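You operate a simulated robot arm through the tools that you are given. There is no shell and no other tool. Be economical: measure what you need, move in short steps, check, and stop when the job is done.

Carry out the task below with a simulated two-armed robot. There is one attempt and no reset: what you move stays moved.

Task
Hold the calendar block, set it to WED, and lay out the blue marker and label roll.
Fine: blue cup turned to the arrow, marker in the grey pot, roll on the desk pad.
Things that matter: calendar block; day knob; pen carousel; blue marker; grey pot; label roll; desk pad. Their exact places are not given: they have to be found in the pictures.

The check looks at the end state, three seconds after you hand in, the way a careful person would. Anything else that was tipped, shoved, dropped, spilled or broken makes it a failure.

Robot
Two 7-joint arms with two-finger parallel grippers on one trunk, on a base that drives. Base frame: it is fixed to the floor where the robot stands at the start and does not move with it; the origin is under the middle of the robot, x ahead of it, y to its left, z up. Readings come in mm, degrees, newtons and seconds.
The left shoulder is at the start at [70, 163, 1120], the right one opposite. With the tool pointing down near the work surface each hand reaches from about 380 to 880 mm from the robot's upright axis, wherever it stands, measured 20 degrees to its own side. Places, roughly: day knob [500, 0, 800]; pen carousel [500, -500, 800]; grey pot [600, -400, 700]; desk pad [1000, -500, 700]. Payload 3.43 kg a hand.
The tool frame of a hand sits at the grasp point between the pads (the TCP): z along the fingers, y along the line on which they close. The tips reach 34 mm beyond it. Largest opening 128 mm; finger width 24, thickness 12; the body of the gripper, 48 by 130 mm, starts 96 mm behind the TCP.
Orientation is that of the tool frame in the base frame, as a unit quaternion [w, x, y, z]. With the fingers straight down and closing along the base's y, the tool's x points along the base's -x, its y along +y and its z along -z.

Tools
- The arms move only by the tool jog_arm. It takes "left_series", "right_series" or both (then of equal length, played together; a hand with none holds still); each is a list of rows, each an object (a shift or turn left out is 0, a gripper value left out holds the last) with "translation": the shift along the tool's x, y, z in cm, a list of three; "rotation": the turn, a rotation vector about the tool's x, y, z in degrees, a list of three. In form: [{"translation": [dx, dy, dz], "rotation": [wx, wy, wz]}, ...]. A call has 1 to 10 rows; each row is the pose to reach, as a shift and turn from the pose commanded when the call began, along the tool's axes at that moment. "left_fingers" and "right_fingers" are, for a hand that has rows, the finger opening in cm, from 0 to 12.8, set as the call begins (left out, the last holds). Rows are played at 5 a second. More than 50 mm and 8.6 degrees between two rows, or a gripper value outside its range, and nothing of the call is played. A pose out of reach is approached as far as the arm can. The call stops where the force on the tool passes 40 N (or 10 N more than at its start, if that is more) or the arm is blocked; 0.2 s more then pass. The fingers move at their own pace (about 153 mm/s each) and stop on an object; they squeeze with about 41 N. The grip force told is the motor's: it shows also when the fingers shut on nothing. Time passes only in rows, and 0.2 s behind the last, so rows that repeat a pose let the fingers close. It gives the time, the measured TCP pose, the force on the tool (base axes), the opening and the grip force at its end, in the units of the frame above (readings bear some noise).
- Cameras (640 x 400 px; columns grow to the right, rows downward): "scene" is now at [123, -42.5, 1340.2]; the picture's right is [-0.50, -0.87, 0.00], its down [-0.56, 0.32, -0.77] and it looks along [0.66, -0.38, -0.64] (base axes); focal length 214 px, centre (320, 200). "left" rides on the left gripper at [-36, 0, -98] in its tool frame; the picture's right is [0.00, -1.00, 0.00], its down [0.97, 0.00, -0.24] and it looks along [0.24, 0.00, 0.97] (tool axes); focal length 218 px, centre (320, 200). "right" rides on the right gripper at [-36, 0, -98] in its tool frame; the picture's right is [0.00, -1.00, 0.00], its down [0.97, 0.00, -0.24] and it looks along [0.24, 0.00, 0.97] (tool axes); focal length 218 px, centre (320, 200).
- get_image(camera): a new picture of that camera. The clock stands still meanwhile.
- move_column(by): slides the trunk up (or, below 0, down) by that many mm; the arms and the scene camera ride with it, the base frame stays. It gives what a move gives, with no picture.
- drive_base(legs): drives the robot by 1 to 6 legs, each [ahead, left, turn to the left] in mm, mm and degrees, along the robot's own axes; the way and the turn of a leg run together, so that a leg with both is an arc; at most 1500 mm and 180 degrees a leg. The arms and the cameras ride along, it lands a little off, and it stops where it bumps. It gives what a move gives.
- turn_head(pan, tilt): turns the head with the scene camera to pan (to the left, within 86 degrees either way) and tilt (down, from -29 to 69), counted from straight ahead of the robot. It gives what a move gives.
- locate(camera, pixels): for up to 12 pixels [column, row] of the newest picture of that camera ("zoom" is the newest enlarged one), the place [x, y, z] in the base frame of the surface seen there, good to about 2 mm. The clock stands still meanwhile.
- close_up(camera, box): a new picture of the part [left, top, right, bottom] of that camera's present view, enlarged. The clock stands still meanwhile.
- sign_off(): hands the job in; it is judged then, once.

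Work in short steps. Measure before you move; look again where a grasp or a placing could have gone wrong, and mend it. You have 80 turns and 58 pictures in all, those below and enlarged ones among them. Open the grippers and draw the arms clear of the work before you hand the job in, unless the task says otherwise; then end with one line.

The tools are called after "Emit:" as a command line: name --argument value ..., lists and objects as JSON in quotes. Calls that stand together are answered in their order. jog_arm: Moves the arms, as the interface text tells. Its arguments: {"type":"object","properties":{"left_series":{"type":"array","items":{"type":"object","properties":{"translation":{"type":"array","items":{"type":"number"}},"rotation":{"type":"array","items":{"type":"number"}}}}},"left_fingers":{"type":"number"},"right_series":{"type":"array","items":{"type":"object","properties":{"translation":{"type":"array","items":{"type":"number"}},"rotation":{"type":"array","items":{"type":"number"}}}}},"right_fingers":{"type":"number"}},"required":[]} The other tools are called the same way: move_column (by) slides the trunk up or down; drive_base (legs) drives the base; turn_head (pan, tilt) turns the head that bears the scene camera; get_image (camera) takes a picture; locate (camera, pixels) gives the place of the surface under pixels of a picture; close_up (camera, box) takes an enlarged picture of a part of a camera's view; sign_off () hands the job in.

At the start:

```text
time: 0.0
left_ee_pos: [519.9, -46.1, 1245.0]
left_tcp_rot: [0.0, -0.001, 1.0, 0.0]
left_contact_force: [-0.6, 0.0, 0.7]
left_gripper_width: 128.0
left_grip_force: 0.1
right_ee_pos: [403.3, -460.6, 1210.3]
right_tcp_rot: [-0.001, 0.0, 1.0, 0.0]
right_contact_force: [-0.2, 0.0, -0.7]
right_gripper_width: 128.0
right_grip_force: 0.1
trunk travel left (down, up): [-600.0, 340.0]
robot x, y, heading: [-0.3, -0.2, 0.0]
head pan, tilt: [-30.0, 40.0]
```

scene: 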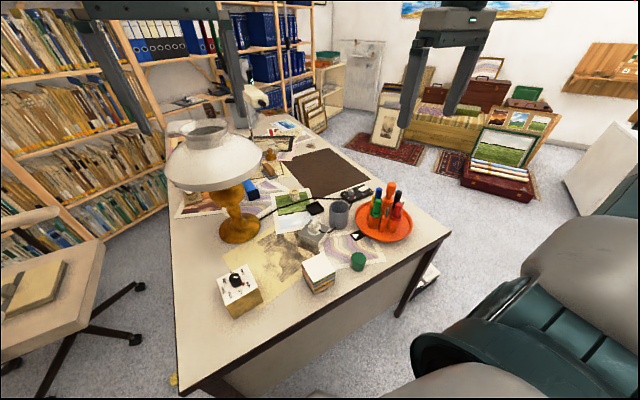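
right: 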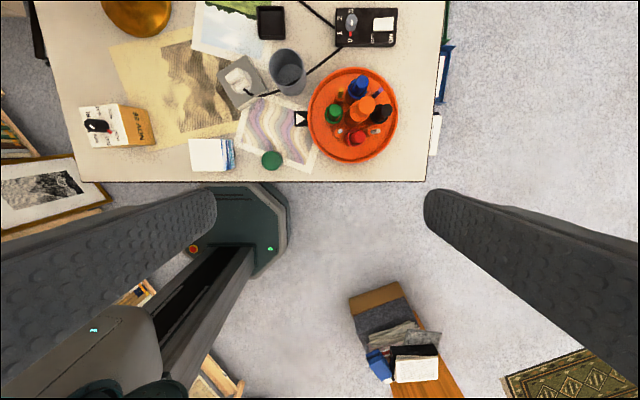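
left: 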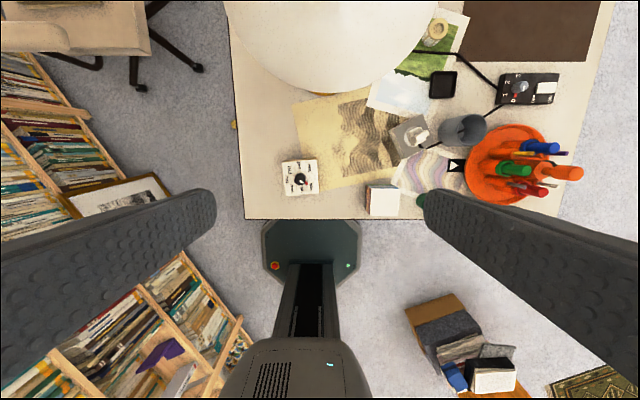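

The pictures show the calendar block near (240,290) in the scene, the carousel at (385,220), and a roll at left-camera (437,28). I enlarge the key regions.

Emit:
close_up --camera "left" --box '[260, 140, 360, 210]'

Emit:
close_up --camera "scene" --box '[260, 150, 440, 290]'

Emit:
close_up --camera "left" --box '[380, 10, 600, 220]'

```text
5.71 times, centred on (310, 175) of left
```

zoom: 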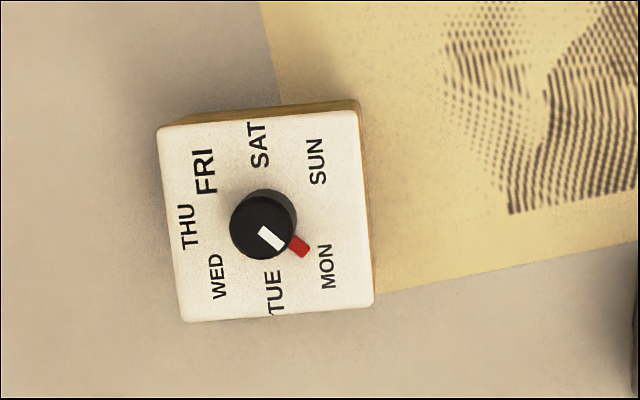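

```text
2.86 times, centred on (350, 220) of scene
```

zoom: 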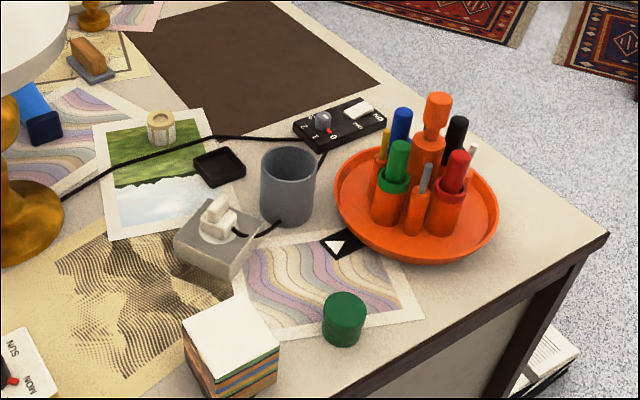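

```text
1.90 times, centred on (490, 115) of left
```

zoom: 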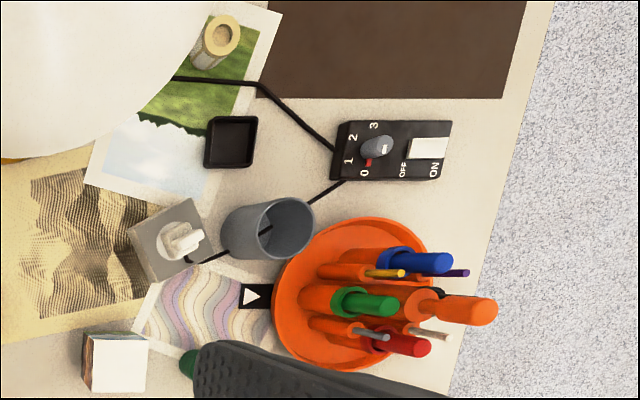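

Day knob now at MON; WED lies clockwise about 103°. I measure the main things.

Emit:
locate --camera "left" --pixels '[[284, 164], [315, 162], [317, 191], [288, 194], [299, 178], [312, 170], [302, 150], [340, 150]]'

Emit:
locate --camera "zoom" --pixels '[[222, 33], [228, 140], [253, 295], [290, 205], [470, 311], [440, 263], [388, 306], [416, 346], [300, 355], [300, 20], [490, 80], [400, 80]]'

Emit:
locate --camera "scene" --pixels '[[393, 187], [391, 189], [379, 192], [396, 197], [339, 205], [340, 210], [349, 191], [294, 196], [293, 155], [327, 188], [318, 237], [386, 243]]'

```text
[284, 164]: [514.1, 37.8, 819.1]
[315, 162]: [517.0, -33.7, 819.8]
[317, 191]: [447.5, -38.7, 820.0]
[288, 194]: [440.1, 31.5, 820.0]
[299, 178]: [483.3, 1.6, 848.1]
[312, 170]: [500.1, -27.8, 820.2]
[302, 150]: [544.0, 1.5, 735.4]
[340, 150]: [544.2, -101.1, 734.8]
```

```text
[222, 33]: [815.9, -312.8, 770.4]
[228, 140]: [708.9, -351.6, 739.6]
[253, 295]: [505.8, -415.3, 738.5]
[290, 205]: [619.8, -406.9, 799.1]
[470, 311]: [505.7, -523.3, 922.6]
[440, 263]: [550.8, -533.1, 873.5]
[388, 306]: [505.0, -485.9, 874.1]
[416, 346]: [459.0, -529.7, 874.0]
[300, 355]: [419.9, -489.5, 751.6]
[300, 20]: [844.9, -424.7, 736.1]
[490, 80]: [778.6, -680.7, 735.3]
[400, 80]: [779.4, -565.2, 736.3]
```

```text
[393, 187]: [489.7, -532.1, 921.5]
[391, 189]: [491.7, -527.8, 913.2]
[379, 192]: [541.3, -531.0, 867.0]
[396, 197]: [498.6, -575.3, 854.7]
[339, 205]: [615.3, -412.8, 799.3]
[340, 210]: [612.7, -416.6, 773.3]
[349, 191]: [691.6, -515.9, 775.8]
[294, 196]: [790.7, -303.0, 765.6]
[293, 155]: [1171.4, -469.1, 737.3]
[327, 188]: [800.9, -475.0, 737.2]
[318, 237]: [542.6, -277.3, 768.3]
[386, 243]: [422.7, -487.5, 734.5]
```

Block top is at z≈820, about 72 mm square, centred near (480,0) and yawed about 4°. Before moving the left arm I check the lamp's extents and floor room on the right.

Emit:
locate --camera "scene" --pixels '[[170, 165], [205, 190], [250, 175], [205, 130], [240, 235], [221, 230], [228, 285], [257, 293], [238, 312], [180, 300], [180, 370]]'

Emit:
close_up --camera "right" --box '[200, 20, 440, 190]'

Emit:
locate --camera "right" --pixels '[[360, 87], [363, 107], [333, 112], [357, 138], [379, 113], [352, 115], [390, 115], [352, 160], [310, 115], [300, 119], [288, 75], [270, 22]]'

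```text
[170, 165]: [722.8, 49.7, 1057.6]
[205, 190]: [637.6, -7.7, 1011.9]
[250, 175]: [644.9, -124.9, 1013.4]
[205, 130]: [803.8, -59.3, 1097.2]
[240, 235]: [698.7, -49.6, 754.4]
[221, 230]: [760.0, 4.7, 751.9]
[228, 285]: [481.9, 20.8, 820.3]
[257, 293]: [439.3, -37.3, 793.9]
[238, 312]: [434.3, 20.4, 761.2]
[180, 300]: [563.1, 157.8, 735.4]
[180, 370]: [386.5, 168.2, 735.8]
```

```text
2.35 times, centred on (320, 105) of right
```

zoom: 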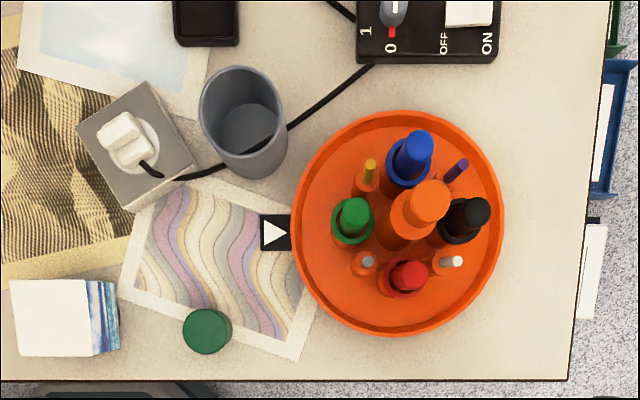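

```text
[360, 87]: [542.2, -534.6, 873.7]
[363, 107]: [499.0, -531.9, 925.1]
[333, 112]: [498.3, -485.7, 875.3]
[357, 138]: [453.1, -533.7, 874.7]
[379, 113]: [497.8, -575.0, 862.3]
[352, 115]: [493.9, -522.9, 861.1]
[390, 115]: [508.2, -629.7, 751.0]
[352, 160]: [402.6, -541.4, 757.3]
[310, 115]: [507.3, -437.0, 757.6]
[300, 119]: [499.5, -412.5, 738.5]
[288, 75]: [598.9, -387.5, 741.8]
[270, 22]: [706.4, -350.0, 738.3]
```

Green now faces the arrow and blue is at +x, so the carousel needs 90° counter-clockwise. First I swing the left hand to a tilted standoff on the +y side of the block, part 1.

Emit:
jog_arm --left_series '[{"translation": [0.38, 1.43, 2.95], "rotation": [3.44, -3.68, 5.95]}, {"translation": [0.75, 2.86, 5.89], "rotation": [6.88, -7.37, 11.91]}, {"translation": [1.13, 4.29, 8.84], "rotation": [10.3, -11.05, 17.86]}, {"translation": [1.51, 5.72, 11.78], "rotation": [13.75, -14.74, 23.82]}, {"translation": [1.88, 7.15, 14.73], "rotation": [17.19, -18.42, 29.77]}, {"translation": [2.26, 8.58, 17.68], "rotation": [20.63, -22.11, 35.72]}, {"translation": [2.64, 10.02, 20.62], "rotation": [24.07, -25.79, 41.68]}, {"translation": [3.02, 11.45, 23.57], "rotation": [27.5, -29.48, 47.63]}, {"translation": [3.39, 12.88, 26.51], "rotation": [30.95, -33.16, 53.58]}, {"translation": [3.77, 14.31, 29.46], "rotation": [34.38, -36.85, 59.54]}]' --left_fingers 12.0

```text
time: 2.2
left_ee_pos: [481.1, 96.7, 950.9]
left_tcp_rot: [0.299, 0.481, 0.776, -0.278]
left_contact_force: [0.7, 0.4, -0.7]
left_gripper_width: 120.2
left_grip_force: 0.1
right_ee_pos: [402.5, -460.3, 1212.4]
right_tcp_rot: [-0.001, 0.001, 1.0, -0.001]
right_contact_force: [-0.6, 0.5, -0.4]
right_gripper_width: 128.0
right_grip_force: 0.1
trunk travel left (down, up): [-600.0, 340.0]
robot x, y, heading: [1.0, -1.1, 0.3]
head pan, tilt: [-30.0, 40.0]
```

Part 1 went as planned; I finish the turn and reach the standoff.

Emit:
jog_arm --left_series '[{"translation": [3.1, 0.64, 0.85], "rotation": [3.44, -3.68, 5.95]}, {"translation": [6.2, 1.27, 1.7], "rotation": [6.88, -7.37, 11.91]}, {"translation": [9.3, 1.91, 2.55], "rotation": [10.32, -11.05, 17.86]}, {"translation": [9.3, 1.91, 2.55], "rotation": [10.32, -11.05, 17.86]}]'

Emit:
get_image --camera "left"

Emit:
close_up --camera "scene" --box '[180, 220, 300, 340]'

```text
time: 3.2
left_ee_pos: [469.1, 69.8, 937.7]
left_tcp_rot: [0.307, 0.515, 0.739, -0.307]
left_contact_force: [1.1, 0.5, 0.1]
left_gripper_width: 120.0
left_grip_force: 0.0
left hand out of reach, approached as far as the arm can: row 1, 2, 3, 4
right_ee_pos: [404.4, -462.3, 1209.5]
right_tcp_rot: [0.0, -0.001, 1.0, 0.0]
right_contact_force: [-0.5, 0.3, -0.4]
right_gripper_width: 128.0
right_grip_force: 0.0
trunk travel left (down, up): [-600.0, 340.0]
robot x, y, heading: [-4.3, -2.1, 0.0]
head pan, tilt: [-30.0, 40.0]
```

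```text
50 pictures are left
```

left: 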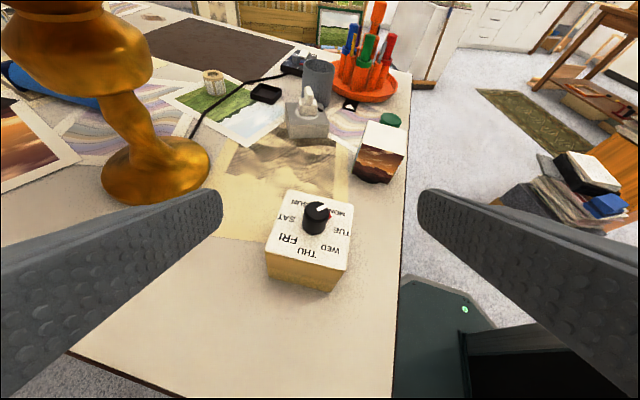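

```text
3.33 times, centred on (240, 280) of scene
```

zoom: 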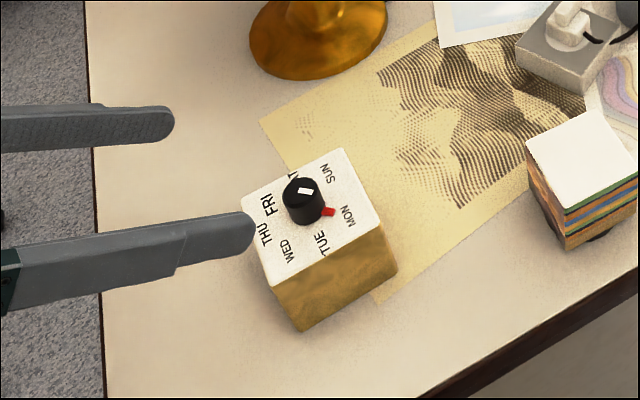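

The left arm is too folded here to reach the standoff. I back the robot 180 mm with a 15° right turn so that the arm gets more room; the hands are above everything.

Emit:
drive_base --legs '[[-180, 0, 0], [0, 0, -15]]'

```text
time: 5.6
left_ee_pos: [292.0, -53.6, 937.8]
left_tcp_rot: [0.264, 0.606, 0.667, -0.344]
left_contact_force: [-0.1, 0.6, 0.8]
left_gripper_width: 120.1
left_grip_force: 0.1
right_ee_pos: [90.9, -547.5, 1210.9]
right_tcp_rot: [0.0, 0.131, 0.991, 0.001]
right_contact_force: [-0.6, 0.3, -0.4]
right_gripper_width: 128.1
right_grip_force: 0.0
trunk travel left (down, up): [-600.0, 340.0]
robot x, y, heading: [-183.5, -0.2, -14.9]
head pan, tilt: [-30.0, 40.0]
```

I now move the left hand around to the standoff at about (472,125,883), tilted 50°.

Emit:
jog_arm --left_series '[{"translation": [2.82, 0.14, -3.51], "rotation": [-1.7, 0.2, 1.2]}, {"translation": [5.64, 0.27, -7.01], "rotation": [-3.4, 0.4, 2.4]}, {"translation": [8.46, 0.41, -10.52], "rotation": [-5.1, 0.6, 3.5]}, {"translation": [11.22, 0.54, -13.94], "rotation": [-6.85, 0.8, 4.7]}, {"translation": [10.65, 5.0, -14.23], "rotation": [-6.85, 0.8, 4.7]}, {"translation": [10.08, 9.46, -14.53], "rotation": [-6.85, 0.8, 4.7]}, {"translation": [9.51, 13.92, -14.82], "rotation": [-6.85, 0.8, 4.7]}, {"translation": [8.94, 18.37, -15.11], "rotation": [-6.85, 0.8, 4.7]}, {"translation": [11.05, 18.75, -13.4], "rotation": [-6.85, 0.8, 4.7]}, {"translation": [13.17, 19.13, -11.68], "rotation": [-6.85, 0.8, 4.7]}]'

Emit:
get_image --camera "left"

```text
time: 7.8
left_ee_pos: [377.4, 30.8, 847.3]
left_tcp_rot: [0.332, 0.61, 0.667, -0.268]
left_contact_force: [1.8, -1.0, 20.7]
left_gripper_width: 120.9
left_grip_force: 0.8
left hand out of reach, approached as far as the arm can: row 1, 2, 3, 4, 5, 6, 7, 8, 9, 10
right_ee_pos: [88.2, -549.0, 1213.4]
right_tcp_rot: [0.001, 0.13, 0.991, 0.0]
right_contact_force: [-0.4, 0.5, 0.5]
right_gripper_width: 127.8
right_grip_force: 0.2
trunk travel left (down, up): [-600.0, 340.0]
robot x, y, heading: [-176.8, -1.3, -15.0]
head pan, tilt: [-30.0, 40.0]
```

```text
48 pictures are left
```

left: 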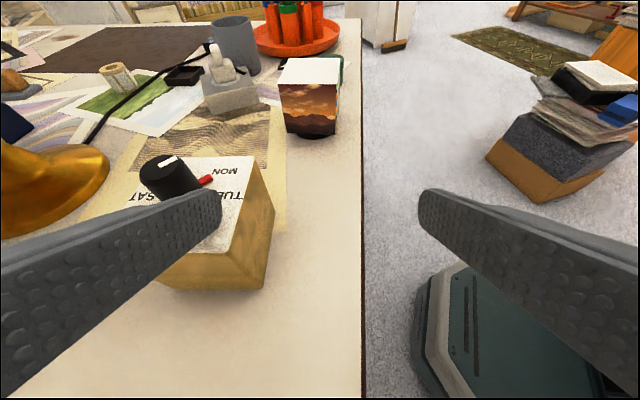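

The left arm still cannot take this sideways pose, and a finger is pressing lightly on something near the block (20 N up). I lift straight off with the column before anything else.

Emit:
move_column --by 120

Emit:
close_up --camera "left" --box '[0, 100, 440, 375]'

```text
time: 9.3
left_ee_pos: [378.9, 33.4, 963.4]
left_tcp_rot: [0.327, 0.609, 0.671, -0.269]
left_contact_force: [0.3, -0.5, 0.6]
left_gripper_width: 120.0
left_grip_force: 0.0
right_ee_pos: [90.6, -549.6, 1330.5]
right_tcp_rot: [0.0, 0.13, 0.992, 0.0]
right_contact_force: [0.4, 0.4, -0.7]
right_gripper_width: 127.8
right_grip_force: 0.0
trunk travel left (down, up): [-720.0, 220.0]
robot x, y, heading: [-179.3, -0.8, -14.7]
head pan, tilt: [-30.0, 40.0]
```

```text
1.45 times, centred on (220, 238) of left
```

zoom: 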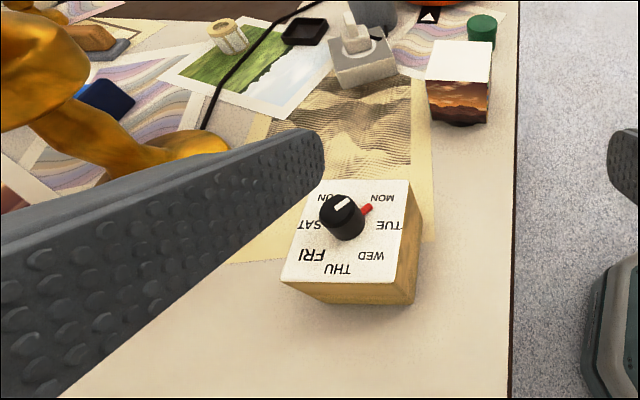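

Block and knob look unmoved. I turn the left hand to a forward-tilted pose (fingers along +x and down, closing along y), which suits the arm better.

Emit:
jog_arm --left_series '[{"rotation": [-6, 0.2, -5.2]}, {"rotation": [-12, 0.4, -10.4]}, {"rotation": [-18, 0.6, -15.7]}, {"rotation": [-24, 0.8, -20.9]}, {"rotation": [-30, 1.0, -26.1]}, {"rotation": [-36, 1.2, -31.3]}, {"rotation": [-42, 1.4, -36.6]}, {"rotation": [-48, 1.6, -41.8]}]'

```text
time: 11.1
left_ee_pos: [379.3, 32.2, 963.0]
left_tcp_rot: [0.417, 0.158, 0.892, -0.066]
left_contact_force: [-0.1, 0.4, -0.9]
left_gripper_width: 120.1
left_grip_force: 0.0
right_ee_pos: [91.0, -552.6, 1329.1]
right_tcp_rot: [-0.001, 0.13, 0.991, 0.001]
right_contact_force: [0.1, -0.6, -0.1]
right_gripper_width: 127.8
right_grip_force: 0.1
trunk travel left (down, up): [-720.0, 220.0]
robot x, y, heading: [-181.0, -2.2, -14.9]
head pan, tilt: [-30.0, 40.0]
```

Orientation works and position held. I finish the turn and go to a hover above the block at (470,0,880).

Emit:
jog_arm --left_series '[{"translation": [0.04, -0.02, 3.2], "rotation": [-4.4, 0.05, -3.95]}, {"translation": [0.08, -0.03, 6.4], "rotation": [-8.8, 0.1, -7.9]}, {"translation": [0.12, -0.05, 9.6], "rotation": [-13.2, 0.15, -11.85]}, {"translation": [0.16, -0.06, 12.7], "rotation": [-17.6, 0.2, -15.8]}, {"translation": [0.16, -0.06, 12.7], "rotation": [-17.6, 0.2, -15.8]}]'

Emit:
get_image --camera "left"

```text
time: 12.3
left_ee_pos: [469.2, 2.2, 881.4]
left_tcp_rot: [0.423, -0.031, 0.906, 0.013]
left_contact_force: [-0.1, 0.1, 0.1]
left_gripper_width: 120.3
left_grip_force: 0.1
right_ee_pos: [90.8, -549.3, 1331.9]
right_tcp_rot: [0.001, 0.131, 0.991, 0.0]
right_contact_force: [0.7, -0.2, -0.4]
right_gripper_width: 127.9
right_grip_force: 0.1
trunk travel left (down, up): [-720.0, 220.0]
robot x, y, heading: [-179.9, 0.3, -14.7]
head pan, tilt: [-30.0, 40.0]
```

```text
46 pictures are left
```

left: 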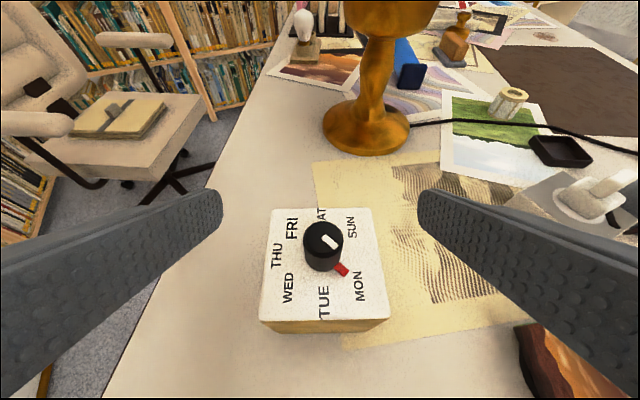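

Well-placed above the block. I re-measure the block corners and knob to centre the grip.

Emit:
locate --camera "left" --pixels '[[274, 210], [367, 210], [385, 318], [263, 318], [323, 240], [345, 272], [275, 250], [377, 265]]'

```text
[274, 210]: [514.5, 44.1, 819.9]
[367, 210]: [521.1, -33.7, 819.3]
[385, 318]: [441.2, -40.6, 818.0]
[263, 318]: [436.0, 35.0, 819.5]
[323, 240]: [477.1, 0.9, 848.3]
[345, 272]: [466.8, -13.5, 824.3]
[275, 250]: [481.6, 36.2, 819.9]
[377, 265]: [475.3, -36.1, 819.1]
```

Block centre (478,1). I lower the left hand 94 mm to straddle it, then close in a second call.

Emit:
jog_arm --left_series '[{"translation": [2.4, -0.15, 2.01]}, {"translation": [4.8, -0.15, 4.03]}, {"translation": [7.2, -0.15, 6.04]}, {"translation": [7.2, -0.15, 6.04]}]'

Emit:
jog_arm --left_series '[{"translation": [0, 0, 0]}, {"translation": [0, 0, 0]}, {"translation": [0, 0, 0]}, {"translation": [0, 0, 0]}]' --left_fingers 7.0

Emit:
get_image --camera "left"

```text
time: 13.3
left_ee_pos: [470.8, -0.4, 786.9]
left_tcp_rot: [0.423, -0.03, 0.906, 0.013]
left_contact_force: [-0.3, 1.5, 0.1]
left_gripper_width: 120.3
left_grip_force: 0.1
right_ee_pos: [90.0, -547.5, 1330.7]
right_tcp_rot: [-0.001, 0.13, 0.992, 0.0]
right_contact_force: [0.1, 0.1, 0.6]
right_gripper_width: 128.0
right_grip_force: 0.0
trunk travel left (down, up): [-720.0, 220.0]
robot x, y, heading: [-180.7, -0.6, -14.9]
head pan, tilt: [-30.0, 40.0]
```

```text
time: 14.3
left_ee_pos: [470.6, 0.4, 787.7]
left_tcp_rot: [0.423, -0.03, 0.906, 0.013]
left_contact_force: [0.1, 0.5, 1.3]
left_gripper_width: 84.8
left_grip_force: 41.3
right_ee_pos: [90.0, -549.5, 1331.9]
right_tcp_rot: [0.0, 0.131, 0.991, 0.0]
right_contact_force: [-0.4, -0.9, -0.5]
right_gripper_width: 127.8
right_grip_force: 0.1
trunk travel left (down, up): [-720.0, 220.0]
robot x, y, heading: [-180.2, -0.5, -14.9]
head pan, tilt: [-30.0, 40.0]
```

```text
45 pictures are left
```

left: 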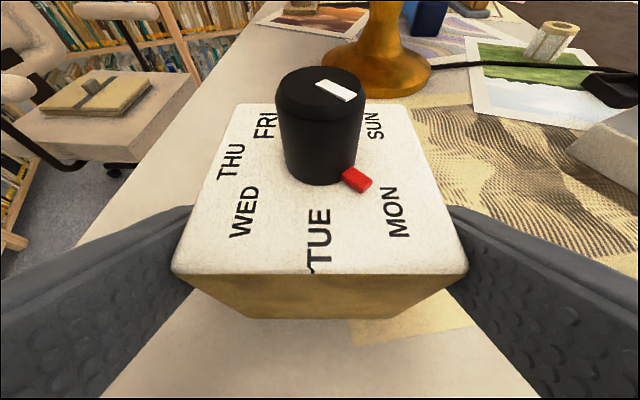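

The block is gripped (84.8 mm, 41 N). I measure the labels, tab and knob.

Emit:
locate --camera "left" --pixels '[[397, 212], [319, 241], [245, 211], [231, 161], [264, 125], [372, 125], [365, 183], [320, 78], [278, 88], [365, 88], [320, 68], [319, 110]]'

Emit:
get_image --camera "scene"

```text
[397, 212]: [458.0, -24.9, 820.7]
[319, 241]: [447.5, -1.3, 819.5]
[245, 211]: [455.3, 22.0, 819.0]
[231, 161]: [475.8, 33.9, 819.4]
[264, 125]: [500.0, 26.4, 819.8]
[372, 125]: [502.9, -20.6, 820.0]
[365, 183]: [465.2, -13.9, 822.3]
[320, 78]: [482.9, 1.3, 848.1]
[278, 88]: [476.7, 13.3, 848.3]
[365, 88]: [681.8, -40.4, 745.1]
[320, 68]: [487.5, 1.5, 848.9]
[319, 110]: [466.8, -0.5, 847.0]
```

```text
44 pictures are left
```

scene: 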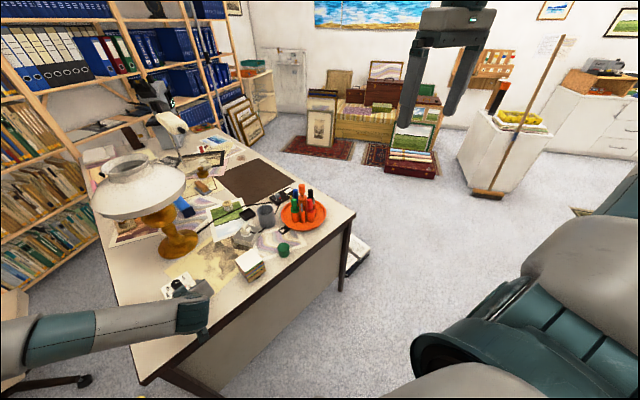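

The labels are 45° apart: MON at −130°, WED at 140°, so the knob needs 90° clockwise; knob centre ≈ (479,0.5), radius 13, top z 848. I bring the right hand over, part 1.

Emit:
jog_arm --right_series '[{"translation": [-1.57, 4.2, 1.33], "rotation": [0, 0, -3.5]}, {"translation": [-3.14, 8.4, 2.66], "rotation": [0, 0, -7]}, {"translation": [-4.71, 12.6, 3.99], "rotation": [0, 0, -10.5]}, {"translation": [-6.28, 16.8, 5.32], "rotation": [0, 0, -14]}, {"translation": [-7.85, 21.0, 6.65], "rotation": [0, 0, -17.5]}, {"translation": [-9.42, 25.2, 7.98], "rotation": [0, 0, -21]}, {"translation": [-10.99, 29.4, 9.31], "rotation": [0, 0, -24.5]}, {"translation": [-12.56, 33.6, 10.64], "rotation": [0, 0, -28]}, {"translation": [-14.13, 37.8, 11.97], "rotation": [0, 0, -31.5]}, {"translation": [-15.7, 42.0, 13.3], "rotation": [0, 0, -35]}]' --right_fingers 5.0

```text
time: 16.5
left_ee_pos: [469.5, -0.4, 787.1]
left_tcp_rot: [0.423, -0.03, 0.906, 0.012]
left_contact_force: [-1.1, 0.7, 3.0]
left_gripper_width: 85.0
left_grip_force: 40.9
right_ee_pos: [292.4, -262.7, 1207.5]
right_tcp_rot: [0.0, -0.154, 0.988, -0.001]
right_contact_force: [-0.5, -0.5, -0.3]
right_gripper_width: 50.0
right_grip_force: 0.0
right hand out of reach, approached as far as the arm can: row 8, 9, 10
trunk travel left (down, up): [-720.0, 220.0]
robot x, y, heading: [-182.0, 1.1, -15.1]
head pan, tilt: [-30.0, 40.0]
```

The right arm fell short when high; I continue toward the knob while descending to z 1000.

Emit:
jog_arm --right_series '[{"translation": [-1.0, 0.8, 4.5]}, {"translation": [-2.5, 1.9, 9.0]}, {"translation": [-5.2, 3.9, 12.4]}, {"translation": [-8.3, 6.2, 14.9]}, {"translation": [-11.6, 8.7, 17.2]}, {"translation": [-15.2, 11.4, 19]}, {"translation": [-18.8, 14.1, 20]}, {"translation": [-22.4, 16.8, 20.7]}, {"translation": [-25.8, 19.35, 20.7]}, {"translation": [-25.8, 19.35, 20.7]}]'

Emit:
get_image --camera "right"

```text
time: 18.7
left_ee_pos: [469.5, 0.5, 787.4]
left_tcp_rot: [0.423, -0.031, 0.906, 0.014]
left_contact_force: [0.6, 0.4, 1.1]
left_gripper_width: 84.9
left_grip_force: 41.3
right_ee_pos: [290.7, -264.4, 1075.7]
right_tcp_rot: [0.0, -0.173, 0.985, 0.0]
right_contact_force: [0.1, 0.1, -0.1]
right_gripper_width: 50.1
right_grip_force: 0.0
right hand out of reach, approached as far as the arm can: row 1, 2, 3, 4, 5, 6, 7, 8, 9, 10
trunk travel left (down, up): [-720.0, 220.0]
robot x, y, heading: [-181.8, 0.8, -14.8]
head pan, tilt: [-30.0, 40.0]
```

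```text
43 pictures are left
```

right: 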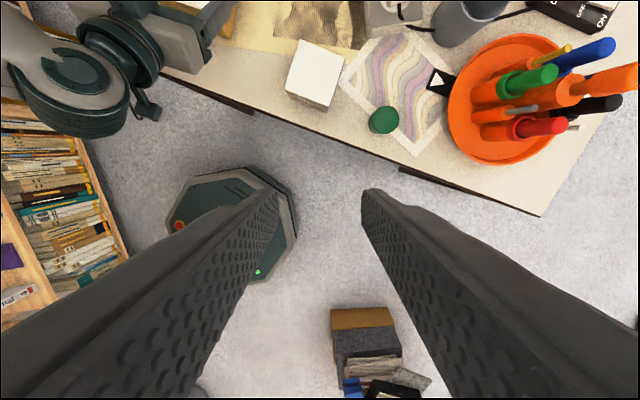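

The right arm stalls at −14° in the robot frame; I test whether the wrist yaw is the cause by turning it clockwise 60° while moving inward.

Emit:
jog_arm --right_series '[{"rotation": [0, 0, 7.5]}, {"rotation": [0, 0, 15]}, {"rotation": [0, 0, 22.5]}, {"rotation": [0, 0, 30]}, {"translation": [-3.5, 2.2, 0.7], "rotation": [0, 0, 37.5]}, {"translation": [-7.1, 4.4, 1.4], "rotation": [0, 0, 45]}, {"translation": [-10.6, 6.6, 2.1], "rotation": [0, 0, 52.5]}, {"translation": [-14.2, 8.8, 2.9], "rotation": [0, 0, 60]}, {"translation": [-17.7, 11.0, 3.6], "rotation": [0, 0, 60]}]'

```text
time: 20.7
left_ee_pos: [470.1, 0.4, 787.9]
left_tcp_rot: [0.422, -0.03, 0.906, 0.014]
left_contact_force: [-0.9, 1.6, 1.3]
left_gripper_width: 84.9
left_grip_force: 40.5
right_ee_pos: [298.0, -267.4, 1085.2]
right_tcp_rot: [0.0, 0.343, 0.939, 0.001]
right_contact_force: [-0.9, 0.4, 0.5]
right_gripper_width: 50.0
right_grip_force: 0.1
right hand out of reach, approached as far as the arm can: row 5, 6, 7, 8, 9
trunk travel left (down, up): [-720.0, 220.0]
robot x, y, heading: [-183.7, 4.2, -14.9]
head pan, tilt: [-30.0, 40.0]
```

Yaw is not the cause. I try going further out first and then inward at a lower height.

Emit:
jog_arm --right_series '[{"translation": [-3.5, 0.9, 2.1]}, {"translation": [-7.1, 1.85, 4.2]}, {"translation": [-10.6, 2.8, 6.4]}, {"translation": [-14.2, 3.7, 8.5]}, {"translation": [-12.3, 6.8, 9.3]}, {"translation": [-10.4, 10.0, 10.1]}, {"translation": [-8.6, 13.1, 10.9]}, {"translation": [-6.7, 16.2, 11.7]}, {"translation": [-4.9, 19.3, 12.5]}]'

```text
time: 22.7
left_ee_pos: [469.2, -1.8, 787.0]
left_tcp_rot: [0.423, -0.03, 0.906, 0.013]
left_contact_force: [-0.7, 0.5, 0.4]
left_gripper_width: 84.6
left_grip_force: 40.7
right_ee_pos: [334.9, -315.2, 1030.1]
right_tcp_rot: [0.0, 0.343, 0.94, 0.001]
right_contact_force: [0.1, -0.6, -0.3]
right_gripper_width: 49.8
right_grip_force: 0.1
right hand out of reach, approached as far as the arm can: row 1, 2, 3, 4, 5, 6, 7, 8, 9
trunk travel left (down, up): [-720.0, 220.0]
robot x, y, heading: [-179.4, -1.2, -14.9]
head pan, tilt: [-30.0, 40.0]
```

The limit looks like a line rather than an inward stop, so maybe the arms obstruct each other. I turn the head to look.

Emit:
turn_head --pan 0 --tilt 50

Emit:
get_image --camera "scene"

```text
time: 23.6
left_ee_pos: [469.6, -0.1, 787.5]
left_tcp_rot: [0.423, -0.03, 0.906, 0.013]
left_contact_force: [-0.4, -1.2, 0.8]
left_gripper_width: 84.8
left_grip_force: 40.9
right_ee_pos: [333.7, -315.8, 1028.6]
right_tcp_rot: [0.0, 0.341, 0.94, 0.0]
right_contact_force: [-0.1, -0.5, -0.1]
right_gripper_width: 49.8
right_grip_force: 0.1
trunk travel left (down, up): [-720.0, 220.0]
robot x, y, heading: [-181.1, 1.0, -15.2]
head pan, tilt: [0.0, 50.0]
```

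```text
42 pictures are left
```

scene: 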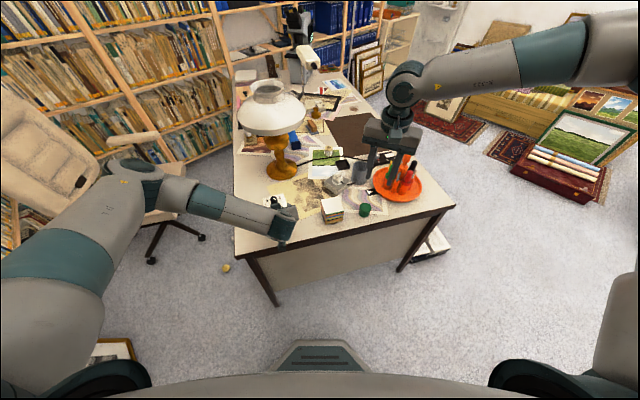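

The forearm is flared high and outward. I descend first to the nominal working height (z≈900) in front of the desk edge, then extend forward as a test.

Emit:
jog_arm --right_series '[{"translation": [0, 0, 4.3]}, {"translation": [0, 0, 8.6]}, {"translation": [0, 0, 12.5]}, {"translation": [-2.55, 2.15, 12.5]}, {"translation": [-5.1, 4.3, 12.5]}, {"translation": [-7.65, 6.44, 12.5]}, {"translation": [-10.2, 8.6, 12.5]}]'

```text
time: 25.2
left_ee_pos: [469.9, 0.2, 787.1]
left_tcp_rot: [0.423, -0.03, 0.906, 0.014]
left_contact_force: [-0.3, 0.5, 1.5]
left_gripper_width: 84.9
left_grip_force: 40.7
right_ee_pos: [354.2, -381.5, 973.0]
right_tcp_rot: [0.0, 0.342, 0.94, 0.001]
right_contact_force: [-0.3, 0.7, 0.5]
right_gripper_width: 49.9
right_grip_force: 0.0
right hand out of reach, approached as far as the arm can: row 1, 2, 3, 4, 5, 6, 7
trunk travel left (down, up): [-720.0, 220.0]
robot x, y, heading: [-180.7, -1.3, -14.9]
head pan, tilt: [0.0, 50.0]
```

This arm posture seems a bad branch; I withdraw toward the start posture, straighten the yaw, and then descend outside the desk edge.

Emit:
jog_arm --right_series '[{"translation": [0.5, -3.4, -2.1], "rotation": [0, 0, -4]}, {"translation": [0.9, -6.8, -4.2], "rotation": [0, 0, -8]}, {"translation": [1.4, -10.2, -6.3], "rotation": [0, 0, -12]}, {"translation": [1.9, -13.7, -8.5], "rotation": [0, 0, -16]}, {"translation": [2.4, -17.1, -10.6], "rotation": [0, 0, -20]}, {"translation": [2.8, -20.5, -12.7], "rotation": [0, 0, -25]}, {"translation": [2.8, -20.5, -8.5], "rotation": [0, 0, -25]}, {"translation": [2.8, -20.5, -4.2], "rotation": [0, 0, -25]}, {"translation": [2.8, -20.5, 0], "rotation": [0, 0, -25]}, {"translation": [2.8, -20.5, 4.2], "rotation": [0, 0, -25]}]'

Emit:
get_image --camera "scene"

```text
time: 27.4
left_ee_pos: [470.3, -1.5, 787.1]
left_tcp_rot: [0.422, -0.03, 0.906, 0.013]
left_contact_force: [1.2, -0.4, 0.5]
left_gripper_width: 84.7
left_grip_force: 40.8
right_ee_pos: [204.8, -520.6, 927.3]
right_tcp_rot: [0.0, 0.131, 0.991, 0.0]
right_contact_force: [0.4, 0.9, -0.5]
right_gripper_width: 50.0
right_grip_force: 0.1
trunk travel left (down, up): [-720.0, 220.0]
robot x, y, heading: [-177.5, -1.4, -14.9]
head pan, tilt: [0.0, 50.0]
```

```text
41 pictures are left
```

scene: 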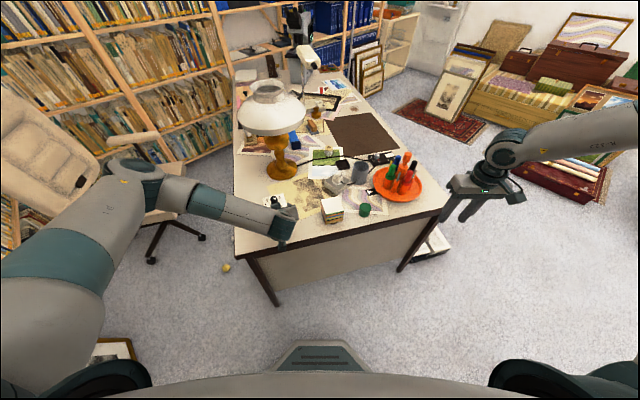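

The pose is reached exactly now. I move low and inward toward (440,−220,900).

Emit:
jog_arm --right_series '[{"translation": [-2.3, 3.9, 0.5]}, {"translation": [-4.6, 7.8, 0.9]}, {"translation": [-7.0, 11.7, 1.4]}, {"translation": [-9.3, 15.5, 1.8]}, {"translation": [-11.6, 19.4, 2.3]}, {"translation": [-13.9, 23.3, 2.7]}, {"translation": [-14.3, 27.2, 2.7]}, {"translation": [-14.7, 31.1, 2.7]}, {"translation": [-15.0, 35.0, 2.7]}]'

```text
time: 29.4
left_ee_pos: [471.1, -0.2, 786.6]
left_tcp_rot: [0.423, -0.03, 0.905, 0.013]
left_contact_force: [-0.6, 1.2, 1.1]
left_gripper_width: 84.9
left_grip_force: 41.2
right_ee_pos: [327.7, -340.6, 978.4]
right_tcp_rot: [0.0, 0.13, 0.992, 0.001]
right_contact_force: [-0.5, 0.2, 0.0]
right_gripper_width: 50.0
right_grip_force: 0.1
right hand out of reach, approached as far as the arm can: row 4, 5, 6, 7, 8, 9
trunk travel left (down, up): [-720.0, 220.0]
robot x, y, heading: [-178.3, -1.4, -14.8]
head pan, tilt: [0.0, 50.0]
```

The arm stalls within its nominal zone, so the posture branch is to blame. I fold it in close before the desk at (150,−316,900) and then extend straight ahead.

Emit:
jog_arm --right_series '[{"translation": [4.4, -0.5, 1.9]}, {"translation": [8.9, -1.1, 3.9]}, {"translation": [13.4, -1.6, 5.8]}, {"translation": [17.8, -2.2, 7.8]}, {"translation": [17.8, -2.2, 7.8]}, {"translation": [14.0, -1.2, 7.8]}, {"translation": [9.5, 0.0, 7.8]}, {"translation": [5.0, 1.2, 7.8]}, {"translation": [0.5, 2.4, 7.8]}, {"translation": [-4.0, 3.6, 7.8]}]'

Emit:
get_image --camera "scene"

```text
time: 31.6
left_ee_pos: [469.8, -0.8, 787.2]
left_tcp_rot: [0.422, -0.031, 0.906, 0.014]
left_contact_force: [-0.3, 0.1, 0.8]
left_gripper_width: 84.8
left_grip_force: 41.3
right_ee_pos: [314.9, -357.3, 942.7]
right_tcp_rot: [0.0, 0.131, 0.991, 0.001]
right_contact_force: [-0.2, -0.1, 0.6]
right_gripper_width: 49.9
right_grip_force: 0.1
right hand out of reach, approached as far as the arm can: row 7, 8, 9, 10
trunk travel left (down, up): [-720.0, 220.0]
robot x, y, heading: [-178.9, 3.6, -14.9]
head pan, tilt: [0.0, 50.0]
```

```text
40 pictures are left
```

scene: 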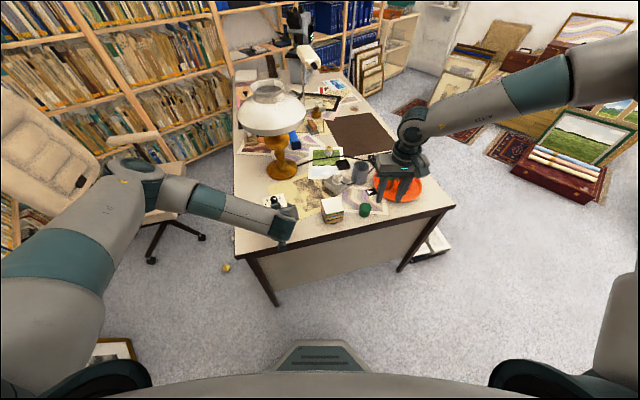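

The pattern is clear: low down the hands cannot come inward across the body, so the block needs a robot pose beside the desk corner (heading −45°) with the trunk lowered. I release the block, lift the left hand straight up, and fold the right hand out.

Emit:
jog_arm --left_series '[{"translation": [0, 0, 0]}, {"translation": [0, 0, 0]}, {"translation": [-3.6, 0, -3.0]}, {"translation": [-7.2, 0, -6.04]}, {"translation": [-10.8, 0, -9.06]}, {"translation": [-14.4, 0, -12.1]}, {"translation": [-18, 0, -15.1]}, {"translation": [-16.7, 1.6, -18.2]}, {"translation": [-15.4, 3.2, -21.3]}, {"translation": [-14.1, 4.7, -24.5]}]' --left_fingers 12.0 --right_series '[{"translation": [1.2, -1.3, -1.5]}, {"translation": [2.4, -2.6, -3]}, {"translation": [3.6, -3.9, -4.5]}, {"translation": [4.8, -5.2, -6]}, {"translation": [6.0, -6.6, -7.5]}, {"translation": [7.2, -7.9, -9]}, {"translation": [8.4, -9.2, -10.5]}, {"translation": [9.6, -10.5, -12]}, {"translation": [10.8, -11.8, -13.5]}, {"translation": [12.1, -13.2, -15]}]'

Emit:
close_up --camera "left" --box '[160, 100, 480, 300]'

```text
time: 33.8
left_ee_pos: [372.9, 37.6, 1051.9]
left_tcp_rot: [0.423, -0.03, 0.906, 0.015]
left_contact_force: [-0.2, 0.5, 0.4]
left_gripper_width: 120.5
left_grip_force: 0.1
left hand out of reach, approached as far as the arm can: row 10
right_ee_pos: [163.7, -456.3, 1093.7]
right_tcp_rot: [0.0, 0.131, 0.991, 0.0]
right_contact_force: [-0.4, 0.1, -0.1]
right_gripper_width: 49.9
right_grip_force: 0.1
trunk travel left (down, up): [-720.0, 220.0]
robot x, y, heading: [-180.8, 1.9, -14.7]
head pan, tilt: [0.0, 50.0]
```

```text
2.00 times, centred on (320, 200) of left
```

zoom: 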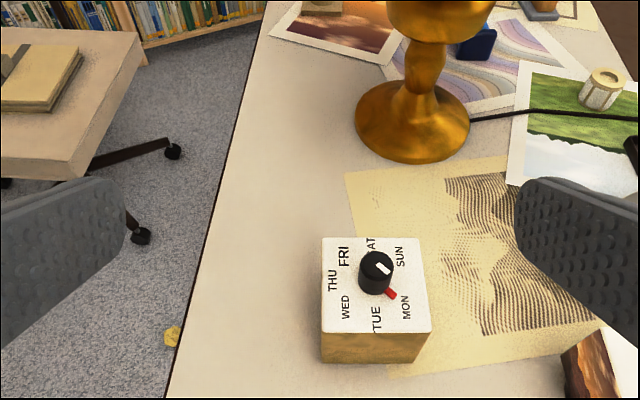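

The block stayed put. Before driving, I check the floor obstacles on the left in the newest scene picture.

Emit:
locate --camera "scene" --pixels '[[118, 348], [100, 360], [150, 258], [205, 238], [20, 215], [20, 235], [226, 267], [275, 300], [85, 180], [185, 155]]'

```text
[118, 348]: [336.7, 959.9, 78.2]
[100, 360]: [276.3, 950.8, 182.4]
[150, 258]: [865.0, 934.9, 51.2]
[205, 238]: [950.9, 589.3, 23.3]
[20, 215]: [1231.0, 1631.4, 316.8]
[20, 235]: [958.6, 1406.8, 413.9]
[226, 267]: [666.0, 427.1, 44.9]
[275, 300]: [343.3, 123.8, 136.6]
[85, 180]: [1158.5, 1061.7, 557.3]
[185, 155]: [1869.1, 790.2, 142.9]
```

The way is free. I drive to a standoff near the left corner of the desk.

Emit:
drive_base --legs '[[0, 0, -30], [-172, 0, 0], [0, 525, 0]]'

```text
time: 39.4
left_ee_pos: [566.6, 247.0, 1051.3]
left_tcp_rot: [0.411, 0.204, 0.883, -0.094]
left_contact_force: [0.4, 0.0, -0.3]
left_gripper_width: 120.2
left_grip_force: 0.1
right_ee_pos: [138.8, -74.1, 1093.9]
right_tcp_rot: [-0.001, 0.383, 0.924, 0.0]
right_contact_force: [-0.7, 0.7, 0.2]
right_gripper_width: 50.1
right_grip_force: 0.0
trunk travel left (down, up): [-720.0, 220.0]
robot x, y, heading: [66.7, 493.6, -45.0]
head pan, tilt: [0.0, 50.0]
```

Arrived at heading −45°. Both hands now rise so that the trunk can go down: left also turns to the sideways 50° tilt, right yaws −50° to its starting grip axis.

Emit:
jog_arm --left_series '[{"translation": [-1.7, -1.3, -3.0], "rotation": [4.5, 0, 3.8]}, {"translation": [-3.3, -2.7, -6.0], "rotation": [9.1, 0, 7.6]}, {"translation": [-5.0, -4.0, -8.9], "rotation": [13.6, 0, 11.4]}, {"translation": [-6.7, -5.3, -11.9], "rotation": [18.1, 0, 15.2]}, {"translation": [-8.4, -6.6, -14.9], "rotation": [22.6, 0, 18.9]}, {"translation": [-10.0, -8.0, -17.9], "rotation": [27.2, 0, 22.7]}, {"translation": [-11.7, -9.3, -20.9], "rotation": [31.7, 0, 26.5]}, {"translation": [-13.4, -10.6, -23.8], "rotation": [36.2, 0, 30.3]}, {"translation": [-15.0, -12.0, -26.8], "rotation": [40.8, 0, 34.1]}, {"translation": [-16.7, -13.3, -29.8], "rotation": [45.3, -0.1, 37.9]}]' --right_series '[{"translation": [-1.25, 1.45, -2.8], "rotation": [0, 0, -5]}, {"translation": [-2.5, 2.9, -5.5], "rotation": [0, 0, -10]}, {"translation": [-3.75, 4.35, -8.3], "rotation": [0, 0, -15]}, {"translation": [-5.0, 5.8, -11], "rotation": [0, 0, -20]}, {"translation": [-6.25, 7.25, -13.8], "rotation": [0, 0, -25]}, {"translation": [-7.5, 8.7, -16.6], "rotation": [0, 0, -30]}, {"translation": [-8.75, 10.15, -19.3], "rotation": [0, 0, -35]}, {"translation": [-10.0, 11.6, -22.1], "rotation": [0, 0, -40]}, {"translation": [-11.25, 13.05, -24.8], "rotation": [0, 0, -45]}, {"translation": [-12.5, 14.5, -27.6], "rotation": [0, 0, -50]}]'

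```text
time: 41.6
left_ee_pos: [401.3, 179.3, 1368.4]
left_tcp_rot: [0.311, 0.613, 0.667, -0.287]
left_contact_force: [0.8, 0.1, -0.5]
left_gripper_width: 120.1
left_grip_force: 0.1
left hand out of reach, approached as far as the arm can: row 1, 2, 3, 4, 5, 6
right_ee_pos: [323.6, -62.8, 1364.4]
right_tcp_rot: [0.0, -0.042, 0.999, 0.001]
right_contact_force: [0.4, -0.2, -0.9]
right_gripper_width: 49.9
right_grip_force: 0.0
right hand out of reach, approached as far as the arm can: row 10
trunk travel left (down, up): [-720.0, 220.0]
robot x, y, heading: [68.2, 493.1, -45.1]
head pan, tilt: [0.0, 50.0]
```

Both hands are in place. I lower the trunk 460 mm; both hands stay above the desk level.

Emit:
move_column --by -460

Emit:
drive_base --legs '[[100, 0, 0]]'

Emit:
get_image --camera "scene"

Emit:
get_image --camera "left"

```text
refused: -460 is not a number from -400 to 400
```

```text
time: 42.8
left_ee_pos: [471.3, 110.7, 1369.5]
left_tcp_rot: [0.312, 0.613, 0.667, -0.286]
left_contact_force: [-0.6, 0.1, -0.9]
left_gripper_width: 120.2
left_grip_force: 0.0
right_ee_pos: [391.1, -130.2, 1365.2]
right_tcp_rot: [0.001, -0.043, 0.999, -0.001]
right_contact_force: [-0.3, 0.2, 0.3]
right_gripper_width: 49.9
right_grip_force: 0.1
trunk travel left (down, up): [-720.0, 220.0]
robot x, y, heading: [135.7, 422.2, -44.9]
head pan, tilt: [0.0, 50.0]
```

```text
38 pictures are left
```

scene: 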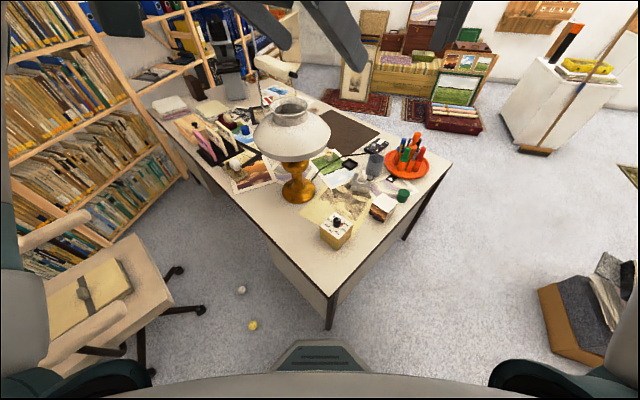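

```text
37 pictures are left
```

left: 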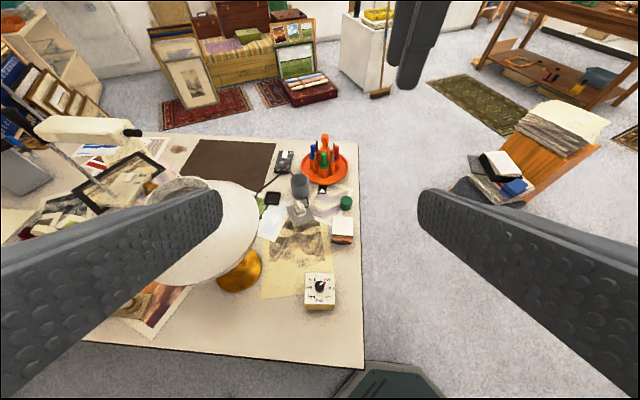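

The column step limit is 400 and the drive went fine. I lower in two steps.

Emit:
move_column --by -400

Emit:
move_column --by -80

Emit:
get_image --camera "left"

```text
time: 46.6
left_ee_pos: [469.7, 111.0, 968.0]
left_tcp_rot: [0.312, 0.613, 0.667, -0.287]
left_contact_force: [0.0, 0.5, -0.8]
left_gripper_width: 120.1
left_grip_force: 0.1
right_ee_pos: [391.5, -131.1, 965.8]
right_tcp_rot: [0.001, -0.043, 0.999, 0.0]
right_contact_force: [0.5, -0.3, -0.1]
right_gripper_width: 50.0
right_grip_force: 0.0
trunk travel left (down, up): [-320.0, 620.0]
robot x, y, heading: [139.1, 424.2, -45.2]
head pan, tilt: [0.0, 50.0]
```

```text
time: 47.8
left_ee_pos: [469.3, 109.9, 889.9]
left_tcp_rot: [0.311, 0.614, 0.666, -0.287]
left_contact_force: [0.0, -0.1, 0.0]
left_gripper_width: 120.1
left_grip_force: 0.1
right_ee_pos: [391.7, -130.1, 886.0]
right_tcp_rot: [0.001, -0.043, 0.999, 0.001]
right_contact_force: [-0.8, 0.6, -0.3]
right_gripper_width: 50.0
right_grip_force: 0.1
trunk travel left (down, up): [-240.0, 700.0]
robot x, y, heading: [140.0, 426.3, -45.0]
head pan, tilt: [0.0, 50.0]
```

```text
36 pictures are left
```

left: 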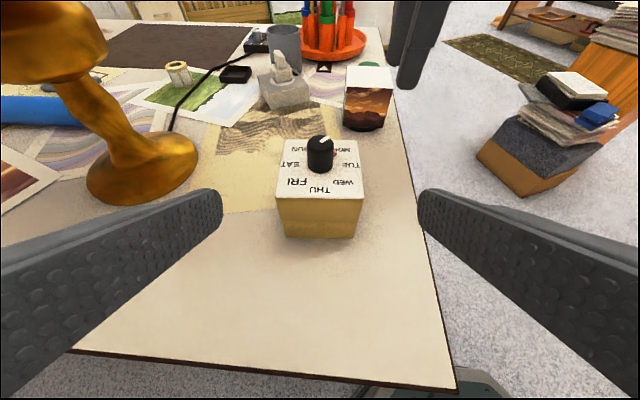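

A clear view of the block between the left fingers. I slide the left hand along its fingers to straddle the block, and bring the right hand to hover over the knob.

Emit:
jog_arm --left_series '[{"translation": [0.4, 0, 3.5]}, {"translation": [0.75, -0.05, 7.1]}, {"translation": [1.1, -0.1, 10.7]}, {"translation": [1.5, -0.1, 14.2]}, {"translation": [1.5, -0.1, 14.2]}]'

Emit:
jog_arm --right_series '[{"translation": [0, 0, -4.4]}, {"translation": [-3.3, 4.1, -4.4]}, {"translation": [-6.5, 8.2, -4.4]}, {"translation": [-9.8, 12.26, -4.4]}, {"translation": [-9.8, 12.26, -4.4]}]' --right_fingers 3.8

Emit:
get_image --camera "right"

Emit:
get_image --camera "left"

```text
time: 49.0
left_ee_pos: [477.6, 9.8, 786.7]
left_tcp_rot: [0.311, 0.614, 0.666, -0.287]
left_contact_force: [-1.0, 0.0, 0.2]
left_gripper_width: 120.0
left_grip_force: 0.1
right_ee_pos: [392.5, -131.9, 885.3]
right_tcp_rot: [0.001, -0.043, 0.999, 0.0]
right_contact_force: [0.1, -0.3, 0.3]
right_gripper_width: 50.0
right_grip_force: 0.1
trunk travel left (down, up): [-240.0, 700.0]
robot x, y, heading: [136.8, 419.0, -44.8]
head pan, tilt: [0.0, 50.0]
```

```text
refused: row 2 steps farther than a row can; nothing moved
```

```text
35 pictures are left
```

right: 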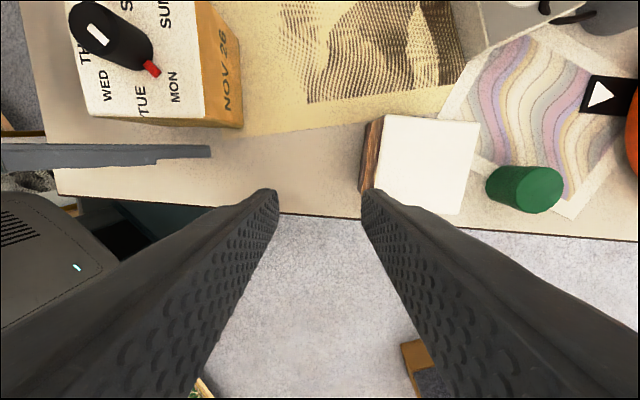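

```text
34 pictures are left
```

left: 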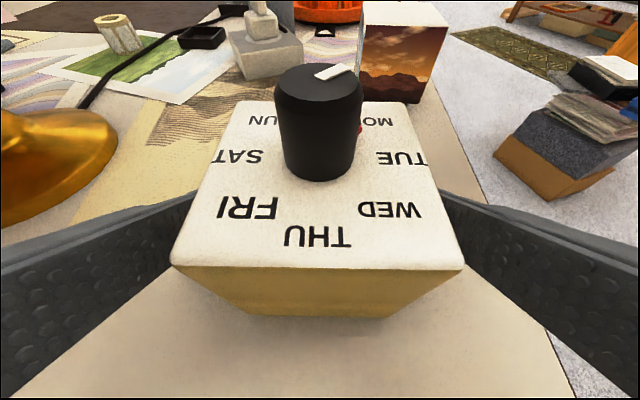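

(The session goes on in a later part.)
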